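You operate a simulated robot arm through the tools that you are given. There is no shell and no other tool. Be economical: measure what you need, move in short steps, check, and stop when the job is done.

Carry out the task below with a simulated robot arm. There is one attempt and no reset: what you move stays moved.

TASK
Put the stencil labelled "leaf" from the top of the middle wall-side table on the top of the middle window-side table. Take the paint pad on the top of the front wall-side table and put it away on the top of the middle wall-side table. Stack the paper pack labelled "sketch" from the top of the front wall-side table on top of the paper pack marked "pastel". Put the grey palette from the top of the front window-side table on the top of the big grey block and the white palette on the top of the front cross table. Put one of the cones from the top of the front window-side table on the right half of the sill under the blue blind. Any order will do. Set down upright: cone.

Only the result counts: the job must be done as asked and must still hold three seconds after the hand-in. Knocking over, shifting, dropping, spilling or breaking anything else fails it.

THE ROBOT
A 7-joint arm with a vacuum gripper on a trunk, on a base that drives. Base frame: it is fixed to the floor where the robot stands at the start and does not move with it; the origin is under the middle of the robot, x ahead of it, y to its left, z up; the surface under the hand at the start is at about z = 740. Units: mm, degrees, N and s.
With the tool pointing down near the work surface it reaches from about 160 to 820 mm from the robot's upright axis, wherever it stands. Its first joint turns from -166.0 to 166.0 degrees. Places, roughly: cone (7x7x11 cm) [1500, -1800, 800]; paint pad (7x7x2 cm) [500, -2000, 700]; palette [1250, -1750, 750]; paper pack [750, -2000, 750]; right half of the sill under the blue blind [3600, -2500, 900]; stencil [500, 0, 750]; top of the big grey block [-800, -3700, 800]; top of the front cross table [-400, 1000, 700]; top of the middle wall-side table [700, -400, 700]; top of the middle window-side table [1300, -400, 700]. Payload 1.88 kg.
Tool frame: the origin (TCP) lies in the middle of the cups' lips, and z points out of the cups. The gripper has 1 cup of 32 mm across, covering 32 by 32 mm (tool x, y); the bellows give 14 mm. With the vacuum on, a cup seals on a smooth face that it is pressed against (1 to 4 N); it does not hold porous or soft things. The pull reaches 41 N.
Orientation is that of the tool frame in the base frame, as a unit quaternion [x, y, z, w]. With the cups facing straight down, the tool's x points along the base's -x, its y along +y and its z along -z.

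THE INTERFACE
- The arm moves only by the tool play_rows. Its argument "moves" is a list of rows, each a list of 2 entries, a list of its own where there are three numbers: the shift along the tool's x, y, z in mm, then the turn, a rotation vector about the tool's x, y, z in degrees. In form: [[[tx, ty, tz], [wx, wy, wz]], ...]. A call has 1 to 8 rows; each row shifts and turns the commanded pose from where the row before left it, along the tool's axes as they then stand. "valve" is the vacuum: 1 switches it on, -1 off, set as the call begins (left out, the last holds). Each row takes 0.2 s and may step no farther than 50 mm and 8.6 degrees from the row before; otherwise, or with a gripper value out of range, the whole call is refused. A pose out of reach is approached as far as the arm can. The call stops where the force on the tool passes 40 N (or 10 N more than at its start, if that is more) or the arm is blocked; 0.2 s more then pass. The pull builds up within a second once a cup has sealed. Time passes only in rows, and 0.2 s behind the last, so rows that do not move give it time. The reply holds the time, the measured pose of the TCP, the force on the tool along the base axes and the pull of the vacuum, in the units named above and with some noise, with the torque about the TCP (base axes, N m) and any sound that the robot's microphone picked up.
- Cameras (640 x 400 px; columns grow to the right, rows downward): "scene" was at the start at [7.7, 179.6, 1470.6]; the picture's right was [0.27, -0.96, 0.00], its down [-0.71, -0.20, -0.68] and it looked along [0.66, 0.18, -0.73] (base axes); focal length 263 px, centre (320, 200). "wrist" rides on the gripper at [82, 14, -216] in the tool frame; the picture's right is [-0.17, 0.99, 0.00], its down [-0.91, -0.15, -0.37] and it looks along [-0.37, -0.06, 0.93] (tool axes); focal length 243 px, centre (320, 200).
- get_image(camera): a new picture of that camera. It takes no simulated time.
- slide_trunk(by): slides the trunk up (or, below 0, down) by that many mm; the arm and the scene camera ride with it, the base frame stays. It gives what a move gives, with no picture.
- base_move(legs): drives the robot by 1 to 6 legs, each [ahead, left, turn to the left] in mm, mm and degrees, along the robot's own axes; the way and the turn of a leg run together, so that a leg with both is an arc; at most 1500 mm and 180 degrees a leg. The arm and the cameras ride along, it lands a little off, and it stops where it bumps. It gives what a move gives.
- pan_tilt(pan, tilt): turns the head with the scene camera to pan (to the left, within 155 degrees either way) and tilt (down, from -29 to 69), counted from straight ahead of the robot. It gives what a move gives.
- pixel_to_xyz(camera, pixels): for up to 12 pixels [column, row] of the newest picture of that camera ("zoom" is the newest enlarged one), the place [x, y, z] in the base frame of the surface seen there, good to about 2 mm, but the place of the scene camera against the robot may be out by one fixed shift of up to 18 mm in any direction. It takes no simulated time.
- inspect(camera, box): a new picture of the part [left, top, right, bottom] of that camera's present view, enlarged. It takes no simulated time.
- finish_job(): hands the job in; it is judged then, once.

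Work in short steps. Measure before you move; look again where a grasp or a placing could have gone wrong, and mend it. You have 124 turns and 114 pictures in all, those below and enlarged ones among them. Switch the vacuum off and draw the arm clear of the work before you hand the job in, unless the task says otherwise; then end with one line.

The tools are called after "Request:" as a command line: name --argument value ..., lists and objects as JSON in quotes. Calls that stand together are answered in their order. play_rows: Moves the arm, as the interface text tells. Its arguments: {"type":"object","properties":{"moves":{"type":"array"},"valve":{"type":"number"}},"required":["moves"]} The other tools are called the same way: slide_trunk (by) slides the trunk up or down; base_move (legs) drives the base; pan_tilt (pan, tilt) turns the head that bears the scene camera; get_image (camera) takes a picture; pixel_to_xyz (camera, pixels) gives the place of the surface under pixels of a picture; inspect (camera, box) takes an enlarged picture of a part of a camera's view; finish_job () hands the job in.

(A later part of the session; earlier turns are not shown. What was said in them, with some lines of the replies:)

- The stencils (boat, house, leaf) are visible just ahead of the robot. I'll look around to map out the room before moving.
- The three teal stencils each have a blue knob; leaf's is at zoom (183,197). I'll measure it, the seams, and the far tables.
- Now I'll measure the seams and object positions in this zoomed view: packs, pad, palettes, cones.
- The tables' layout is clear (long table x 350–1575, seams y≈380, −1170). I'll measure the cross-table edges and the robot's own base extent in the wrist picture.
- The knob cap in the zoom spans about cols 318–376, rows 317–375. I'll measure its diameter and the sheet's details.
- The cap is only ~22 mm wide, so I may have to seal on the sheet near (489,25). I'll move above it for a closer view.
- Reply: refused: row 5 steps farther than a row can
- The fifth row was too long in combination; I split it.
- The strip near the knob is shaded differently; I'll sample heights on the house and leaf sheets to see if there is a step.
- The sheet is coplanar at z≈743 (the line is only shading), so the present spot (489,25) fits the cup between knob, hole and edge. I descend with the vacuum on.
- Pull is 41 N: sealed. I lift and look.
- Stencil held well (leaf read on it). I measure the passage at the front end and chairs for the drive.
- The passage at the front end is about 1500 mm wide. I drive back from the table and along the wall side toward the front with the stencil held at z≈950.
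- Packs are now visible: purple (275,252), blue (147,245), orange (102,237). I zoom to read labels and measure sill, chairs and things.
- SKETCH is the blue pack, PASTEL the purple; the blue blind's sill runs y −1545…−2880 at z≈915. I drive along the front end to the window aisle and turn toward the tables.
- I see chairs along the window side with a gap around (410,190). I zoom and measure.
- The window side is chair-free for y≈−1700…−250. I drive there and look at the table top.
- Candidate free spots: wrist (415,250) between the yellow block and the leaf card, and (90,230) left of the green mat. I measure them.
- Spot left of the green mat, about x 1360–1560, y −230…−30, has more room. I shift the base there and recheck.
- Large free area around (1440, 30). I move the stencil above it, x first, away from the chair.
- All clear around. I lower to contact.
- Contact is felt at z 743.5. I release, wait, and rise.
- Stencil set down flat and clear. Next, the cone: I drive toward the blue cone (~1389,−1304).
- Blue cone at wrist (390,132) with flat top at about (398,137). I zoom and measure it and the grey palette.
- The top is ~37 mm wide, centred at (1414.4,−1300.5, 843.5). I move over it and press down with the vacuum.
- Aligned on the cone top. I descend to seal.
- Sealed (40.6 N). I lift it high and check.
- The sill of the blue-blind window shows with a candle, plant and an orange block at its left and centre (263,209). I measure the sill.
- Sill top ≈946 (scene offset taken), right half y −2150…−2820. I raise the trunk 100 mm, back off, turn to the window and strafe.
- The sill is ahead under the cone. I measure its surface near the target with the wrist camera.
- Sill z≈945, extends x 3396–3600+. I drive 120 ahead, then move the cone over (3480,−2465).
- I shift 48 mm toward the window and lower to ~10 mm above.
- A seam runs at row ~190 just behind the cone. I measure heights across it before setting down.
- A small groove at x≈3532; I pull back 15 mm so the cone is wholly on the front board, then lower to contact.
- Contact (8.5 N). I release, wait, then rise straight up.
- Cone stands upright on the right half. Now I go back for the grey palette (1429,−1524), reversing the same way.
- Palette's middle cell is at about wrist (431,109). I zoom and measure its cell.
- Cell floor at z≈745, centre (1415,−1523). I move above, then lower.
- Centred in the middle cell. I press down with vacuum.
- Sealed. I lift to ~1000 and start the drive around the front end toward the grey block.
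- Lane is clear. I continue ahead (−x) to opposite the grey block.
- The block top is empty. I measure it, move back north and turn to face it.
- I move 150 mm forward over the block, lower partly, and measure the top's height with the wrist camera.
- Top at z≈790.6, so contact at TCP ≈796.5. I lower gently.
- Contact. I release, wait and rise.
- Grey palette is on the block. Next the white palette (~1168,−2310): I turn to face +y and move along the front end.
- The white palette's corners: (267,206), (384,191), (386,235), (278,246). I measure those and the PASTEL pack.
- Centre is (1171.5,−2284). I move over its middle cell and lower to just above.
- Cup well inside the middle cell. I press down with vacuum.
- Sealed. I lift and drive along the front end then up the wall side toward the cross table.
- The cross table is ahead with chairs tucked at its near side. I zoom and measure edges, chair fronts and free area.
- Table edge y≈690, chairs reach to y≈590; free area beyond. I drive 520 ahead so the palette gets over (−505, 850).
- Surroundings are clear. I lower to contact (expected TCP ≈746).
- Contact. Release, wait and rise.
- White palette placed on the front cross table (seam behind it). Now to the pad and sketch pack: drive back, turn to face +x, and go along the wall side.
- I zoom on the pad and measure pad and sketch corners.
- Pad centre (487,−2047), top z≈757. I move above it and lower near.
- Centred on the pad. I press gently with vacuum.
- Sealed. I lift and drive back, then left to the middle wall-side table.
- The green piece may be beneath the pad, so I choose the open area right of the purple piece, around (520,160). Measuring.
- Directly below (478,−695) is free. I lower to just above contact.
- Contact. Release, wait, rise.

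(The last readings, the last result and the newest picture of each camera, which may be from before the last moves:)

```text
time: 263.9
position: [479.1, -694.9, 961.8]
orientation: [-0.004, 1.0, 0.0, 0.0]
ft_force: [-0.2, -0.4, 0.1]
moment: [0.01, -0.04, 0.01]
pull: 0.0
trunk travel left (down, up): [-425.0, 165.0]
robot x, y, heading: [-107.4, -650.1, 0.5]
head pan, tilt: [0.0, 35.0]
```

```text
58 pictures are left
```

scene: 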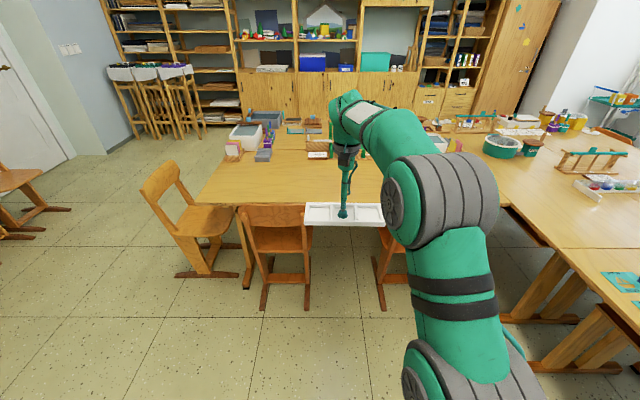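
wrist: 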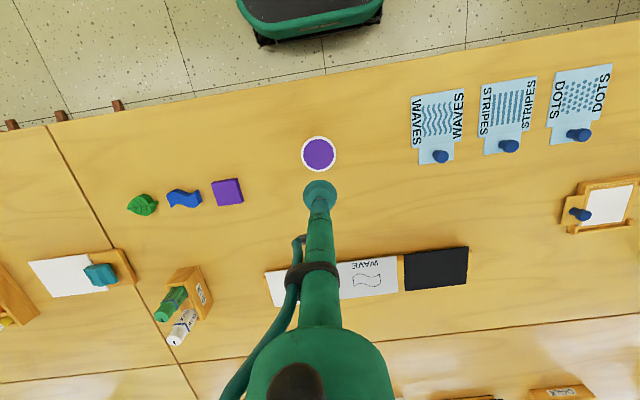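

Pad is placed. Now back to the SKETCH pack at (622,−1887).

Request:
base_move --legs '[[-150, 0, 0], [0, -1190, 0], [160, 0, 0]]'

Request:
get_image --camera "wrist"

Request:
inspect --camera "wrist" --box '[200, 170, 420, 310]'

```text
time: 272.0
position: [500.9, -1884.1, 961.2]
orientation: [-0.004, 1.0, 0.001, -0.002]
ft_force: [-1.2, -0.2, 0.7]
moment: [0.02, -0.02, 0.01]
pull: 0.1
trunk travel left (down, up): [-425.0, 165.0]
robot x, y, heading: [-84.9, -1841.6, 0.3]
head pan, tilt: [0.0, 35.0]
```

```text
57 pictures are left
```

wrist: 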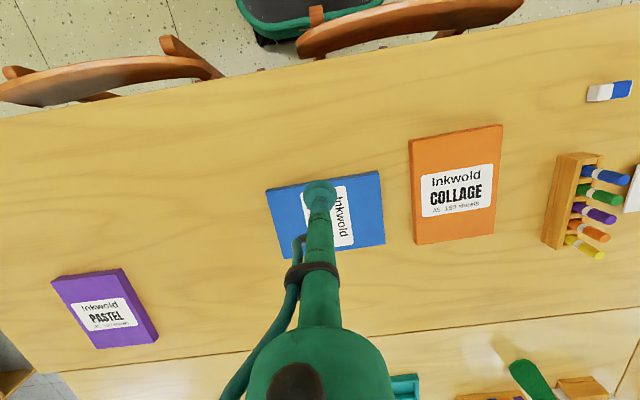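

```text
2.86 times, centred on (310, 240) of wrist
```

zoom: 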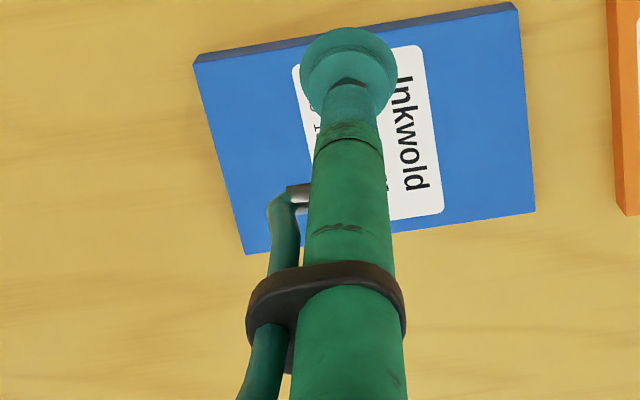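

I re-measure the pack's corners and the PASTEL pack's from here.

Request:
pixel_to_xyz --camera "wrist" --pixels '[[269, 194], [379, 175], [384, 242], [287, 256], [370, 210], [280, 215], [54, 280], [122, 271], [157, 330], [97, 345], [130, 300]]'

```text
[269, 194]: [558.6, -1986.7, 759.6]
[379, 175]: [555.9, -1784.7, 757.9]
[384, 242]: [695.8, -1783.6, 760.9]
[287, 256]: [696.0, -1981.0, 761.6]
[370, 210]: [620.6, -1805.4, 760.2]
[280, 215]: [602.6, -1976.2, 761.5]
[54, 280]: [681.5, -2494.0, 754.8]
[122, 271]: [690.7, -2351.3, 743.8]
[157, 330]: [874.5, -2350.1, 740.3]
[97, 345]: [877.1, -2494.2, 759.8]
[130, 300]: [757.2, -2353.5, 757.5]
```

Sketch centre (625,−1885), top ≈760. I move 124 mm forward, lower and seal.

Request:
play_rows --moves '[[[-42, 0, 0], [0, 0, 0]], [[-42, 0, 0], [0, 0, 0]], [[-40, 0, 0], [0, 0, 0]], [[0, 0, 48], [0, 0, 0]], [[0, 0, 48], [0, 0, 0]], [[0, 0, 48], [0, 0, 0]], [[0, 0, 35], [0, 0, 0]], [[0, 0, 0], [0, 0, 0]]]' --valve 1

Request:
play_rows --moves '[[[0, 0, 13], [0, 0, 0]], [[0, 0, 5], [0, 0, 0]], [[0, 0, 3], [0, 0, 0]], [[0, 0, 1.5], [0, 0, 0]], [[0, 0, 0], [0, 0, 0]], [[0, 0, 0], [0, 0, 0]]]'

```text
time: 273.8
position: [625.3, -1882.5, 780.5]
orientation: [-0.004, 1.0, -0.001, -0.001]
ft_force: [1.0, -0.2, 0.0]
moment: [-0.02, 0.03, 0.03]
pull: 0.0
trunk travel left (down, up): [-425.0, 165.0]
robot x, y, heading: [-87.2, -1839.8, 0.4]
head pan, tilt: [0.0, 35.0]
```

```text
time: 275.2
position: [624.3, -1883.7, 760.0]
orientation: [-0.004, 1.0, 0.0, -0.001]
ft_force: [-2.1, -0.2, 2.6]
moment: [0.0, -0.06, -0.06]
pull: 40.7
trunk travel left (down, up): [-425.0, 165.0]
robot x, y, heading: [-82.8, -1839.9, 0.6]
head pan, tilt: [0.0, 35.0]
```

Sealed. I lift, retract a bit, and drive around to the front end, facing +y, which also aligns it with PASTEL.

Request:
play_rows --moves '[[[0, 0, -15], [0, 0, 0]], [[0, 0, -45], [0, 0, 0]], [[0, 0, -48], [0, 0, 0]], [[0, 0, -48], [0, 0, 0]], [[0, 0, -48], [0, 0, 0]], [[48, 0, 0], [0, 0, 0]], [[48, 0, 0], [0, 0, 0]]]'

Request:
base_move --legs '[[-200, 0, 0], [0, -760, 0], [300, -460, 0], [150, 0, 0], [0, 0, 90], [0, -575, 0]]'

Request:
get_image --camera "wrist"

```text
time: 276.8
position: [528.3, -1885.2, 965.5]
orientation: [-0.004, 1.0, 0.001, -0.001]
ft_force: [-0.8, -0.3, -4.0]
moment: [0.02, 0.06, 0.0]
pull: 41.2
trunk travel left (down, up): [-425.0, 165.0]
robot x, y, heading: [-84.3, -1836.7, 0.5]
head pan, tilt: [0.0, 35.0]
```

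```text
time: 292.5
position: [813.0, -2432.9, 965.9]
orientation: [0.709, -0.706, 0.001, 0.002]
ft_force: [-1.2, 0.2, -4.3]
moment: [0.02, 0.03, -0.03]
pull: 40.9
trunk travel left (down, up): [-425.0, 165.0]
robot x, y, heading: [765.8, -3050.0, 90.3]
head pan, tilt: [0.0, 35.0]
```

```text
55 pictures are left
```

wrist: 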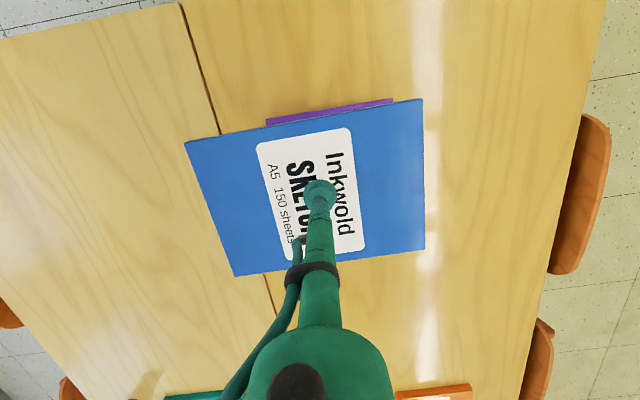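

PASTEL's near edge is just visible at (267–392, ~110). I measure it to refine the target.

Request:
pixel_to_xyz --camera "wrist" --pixels '[[269, 122], [390, 102], [330, 113], [268, 119], [391, 99], [188, 143], [422, 101]]'

```text
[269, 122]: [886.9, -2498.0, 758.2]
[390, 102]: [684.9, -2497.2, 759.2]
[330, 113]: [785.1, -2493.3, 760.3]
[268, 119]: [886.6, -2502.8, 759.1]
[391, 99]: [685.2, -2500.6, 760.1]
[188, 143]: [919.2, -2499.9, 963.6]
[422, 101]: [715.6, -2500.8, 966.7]
```

Needed shift: −31 mm in x, ~0 in y. I align and lower to ~10 mm above contact (≈779).

Request:
play_rows --moves '[[[-1, 31, 0], [0, 0, 0]], [[0, 0, 48], [0, 0, 0]], [[0, 0, 48], [0, 0, 0]], [[0, 0, 48], [0, 0, 0]], [[0, 0, 30], [0, 0, 0]], [[0, 0, 0], [0, 0, 0]]]'

Request:
get_image --camera "wrist"

```text
time: 293.9
position: [780.5, -2434.6, 790.3]
orientation: [0.708, -0.706, 0.0, 0.002]
ft_force: [-0.2, -0.7, -4.9]
moment: [-0.03, 0.04, -0.01]
pull: 40.9
trunk travel left (down, up): [-425.0, 165.0]
robot x, y, heading: [762.3, -3047.5, 90.1]
head pan, tilt: [0.0, 35.0]
```

```text
54 pictures are left
```

wrist: 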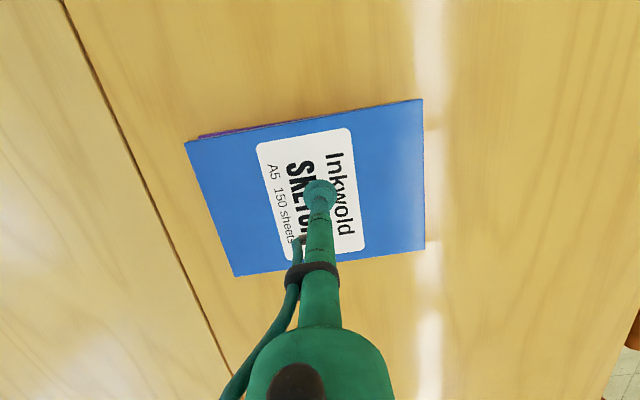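

Aligned almost edge to edge. I lower to contact.

Request:
play_rows --moves '[[[0, 0, 6], [0, 0, 0]], [[0, 0, 3], [0, 0, 0]], [[0, 0, 2], [0, 0, 0]], [[0, 0, 1], [0, 0, 0]], [[0, 0, 0], [0, 0, 0]]]'

```text
time: 295.1
position: [781.1, -2433.8, 780.9]
orientation: [0.708, -0.707, 0.0, 0.0]
ft_force: [-1.0, -2.9, 10.8]
moment: [0.04, -0.06, 0.0]
pull: 40.7
trunk travel left (down, up): [-425.0, 165.0]
robot x, y, heading: [761.6, -3045.7, 89.9]
head pan, tilt: [0.0, 35.0]
```

Contact (10.8 N). Release, wait, rise and look.

Request:
play_rows --moves '[[[0, 0, 0], [0, 0, 0]], [[0, 0, 0], [0, 0, 0]], [[0, 0, 0], [0, 0, 0]], [[0, 0, 0], [0, 0, 0]], [[0, 0, -4], [0, 0, 0]], [[0, 0, -40], [0, 0, 0]], [[0, 0, -48], [0, 0, 0]], [[0, 0, -48], [0, 0, 0]]]' --valve -1

Request:
play_rows --moves '[[[0, 0, -48], [0, 0, 0]], [[48, 0, 0], [0, 0, 0]], [[48, 0, 0], [0, 0, 0]], [[48, 0, 0], [0, 0, 0]]]'

Request:
get_image --camera "wrist"

Request:
pan_tilt --pan -60 --tilt 10

Request:
get_image --camera "scene"

Request:
pan_tilt --pan 0 --tilt 35

Request:
get_image --camera "scene"

Request:
pan_tilt --pan 110 --tilt 20

Request:
get_image --camera "scene"

```text
time: 296.9
position: [780.1, -2432.0, 918.2]
orientation: [0.708, -0.706, 0.001, 0.001]
ft_force: [0.1, 0.7, -0.6]
moment: [-0.05, 0.01, 0.02]
pull: 0.1
trunk travel left (down, up): [-425.0, 165.0]
robot x, y, heading: [764.6, -3049.1, 90.1]
head pan, tilt: [0.0, 35.0]
```

```text
time: 297.9
position: [782.2, -2576.8, 967.1]
orientation: [0.708, -0.706, 0.001, 0.001]
ft_force: [-0.4, -0.3, 0.2]
moment: [-0.03, -0.02, -0.01]
pull: 0.1
trunk travel left (down, up): [-425.0, 165.0]
robot x, y, heading: [760.2, -3048.7, 89.9]
head pan, tilt: [0.0, 35.0]
```

```text
53 pictures are left
```

wrist: 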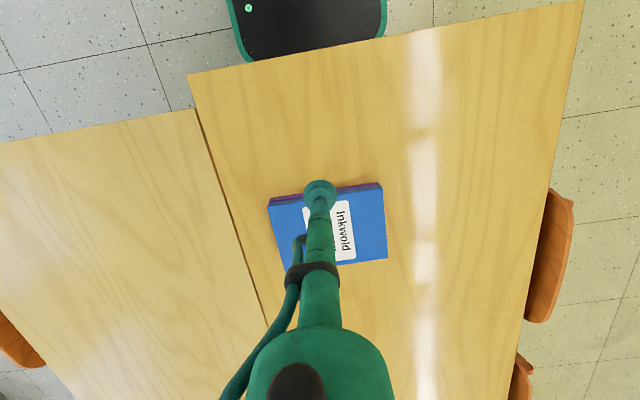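

```text
time: 299.2
position: [782.8, -2576.8, 966.6]
orientation: [0.708, -0.706, 0.001, 0.001]
ft_force: [-0.1, 0.3, 0.8]
moment: [0.01, 0.01, -0.02]
pull: 0.0
trunk travel left (down, up): [-425.0, 165.0]
robot x, y, heading: [762.3, -3042.5, 89.8]
head pan, tilt: [-60.0, 10.0]
```

```text
52 pictures are left
```

scene: 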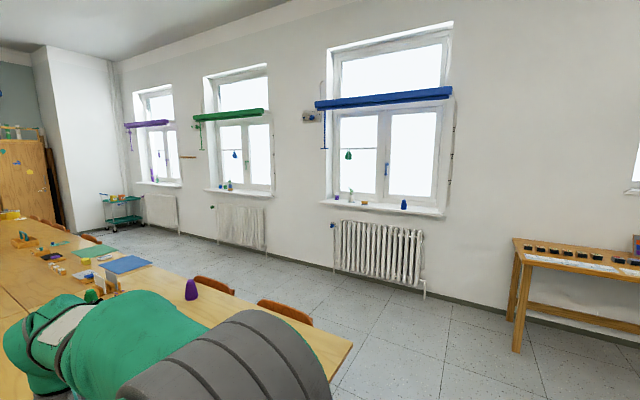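

```text
time: 300.5
position: [782.8, -2576.5, 967.1]
orientation: [0.708, -0.706, 0.001, 0.001]
ft_force: [0.3, -0.5, 0.6]
moment: [-0.01, 0.0, -0.03]
pull: 0.1
trunk travel left (down, up): [-425.0, 165.0]
robot x, y, heading: [764.0, -3047.7, 90.1]
head pan, tilt: [0.0, 35.0]
```

```text
51 pictures are left
```

scene: 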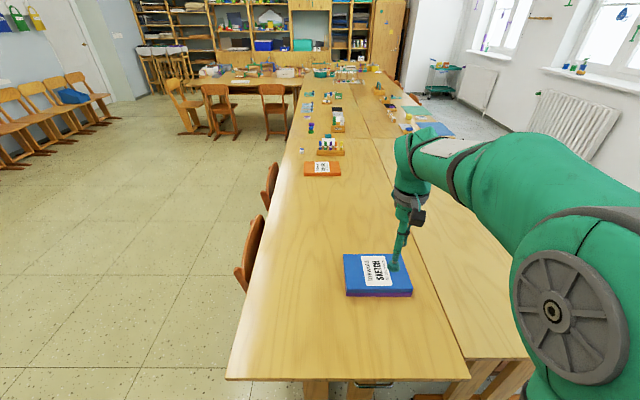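

```text
time: 302.3
position: [782.7, -2576.1, 967.4]
orientation: [0.709, -0.706, 0.001, 0.001]
ft_force: [-0.3, -0.6, 0.0]
moment: [0.01, 0.0, -0.01]
pull: 0.1
trunk travel left (down, up): [-425.0, 165.0]
robot x, y, heading: [761.9, -3043.2, 90.2]
head pan, tilt: [110.0, 20.0]
```

```text
50 pictures are left
```

scene: 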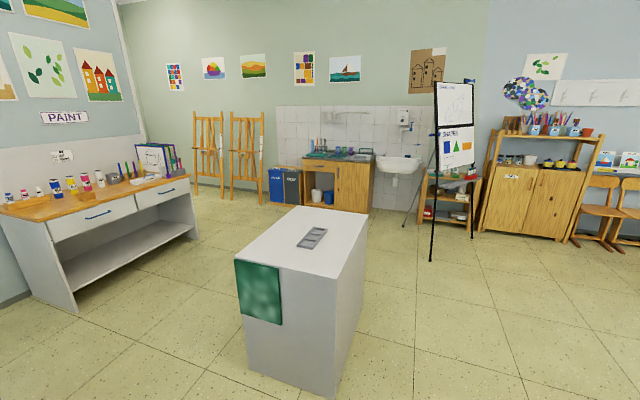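

The pictures confirm every placement: sketch is stacked on pastel, the grey palette is on the block, and the cone stands on the sill's right half. The vacuum is off and the arm is clear, so I hand in.

Request:
finish_job

```text
The job is handed in.
```

All six items are placed as asked and I've handed the job in; the pictures I took after each placing showed the items in their places and nothing else disturbed.
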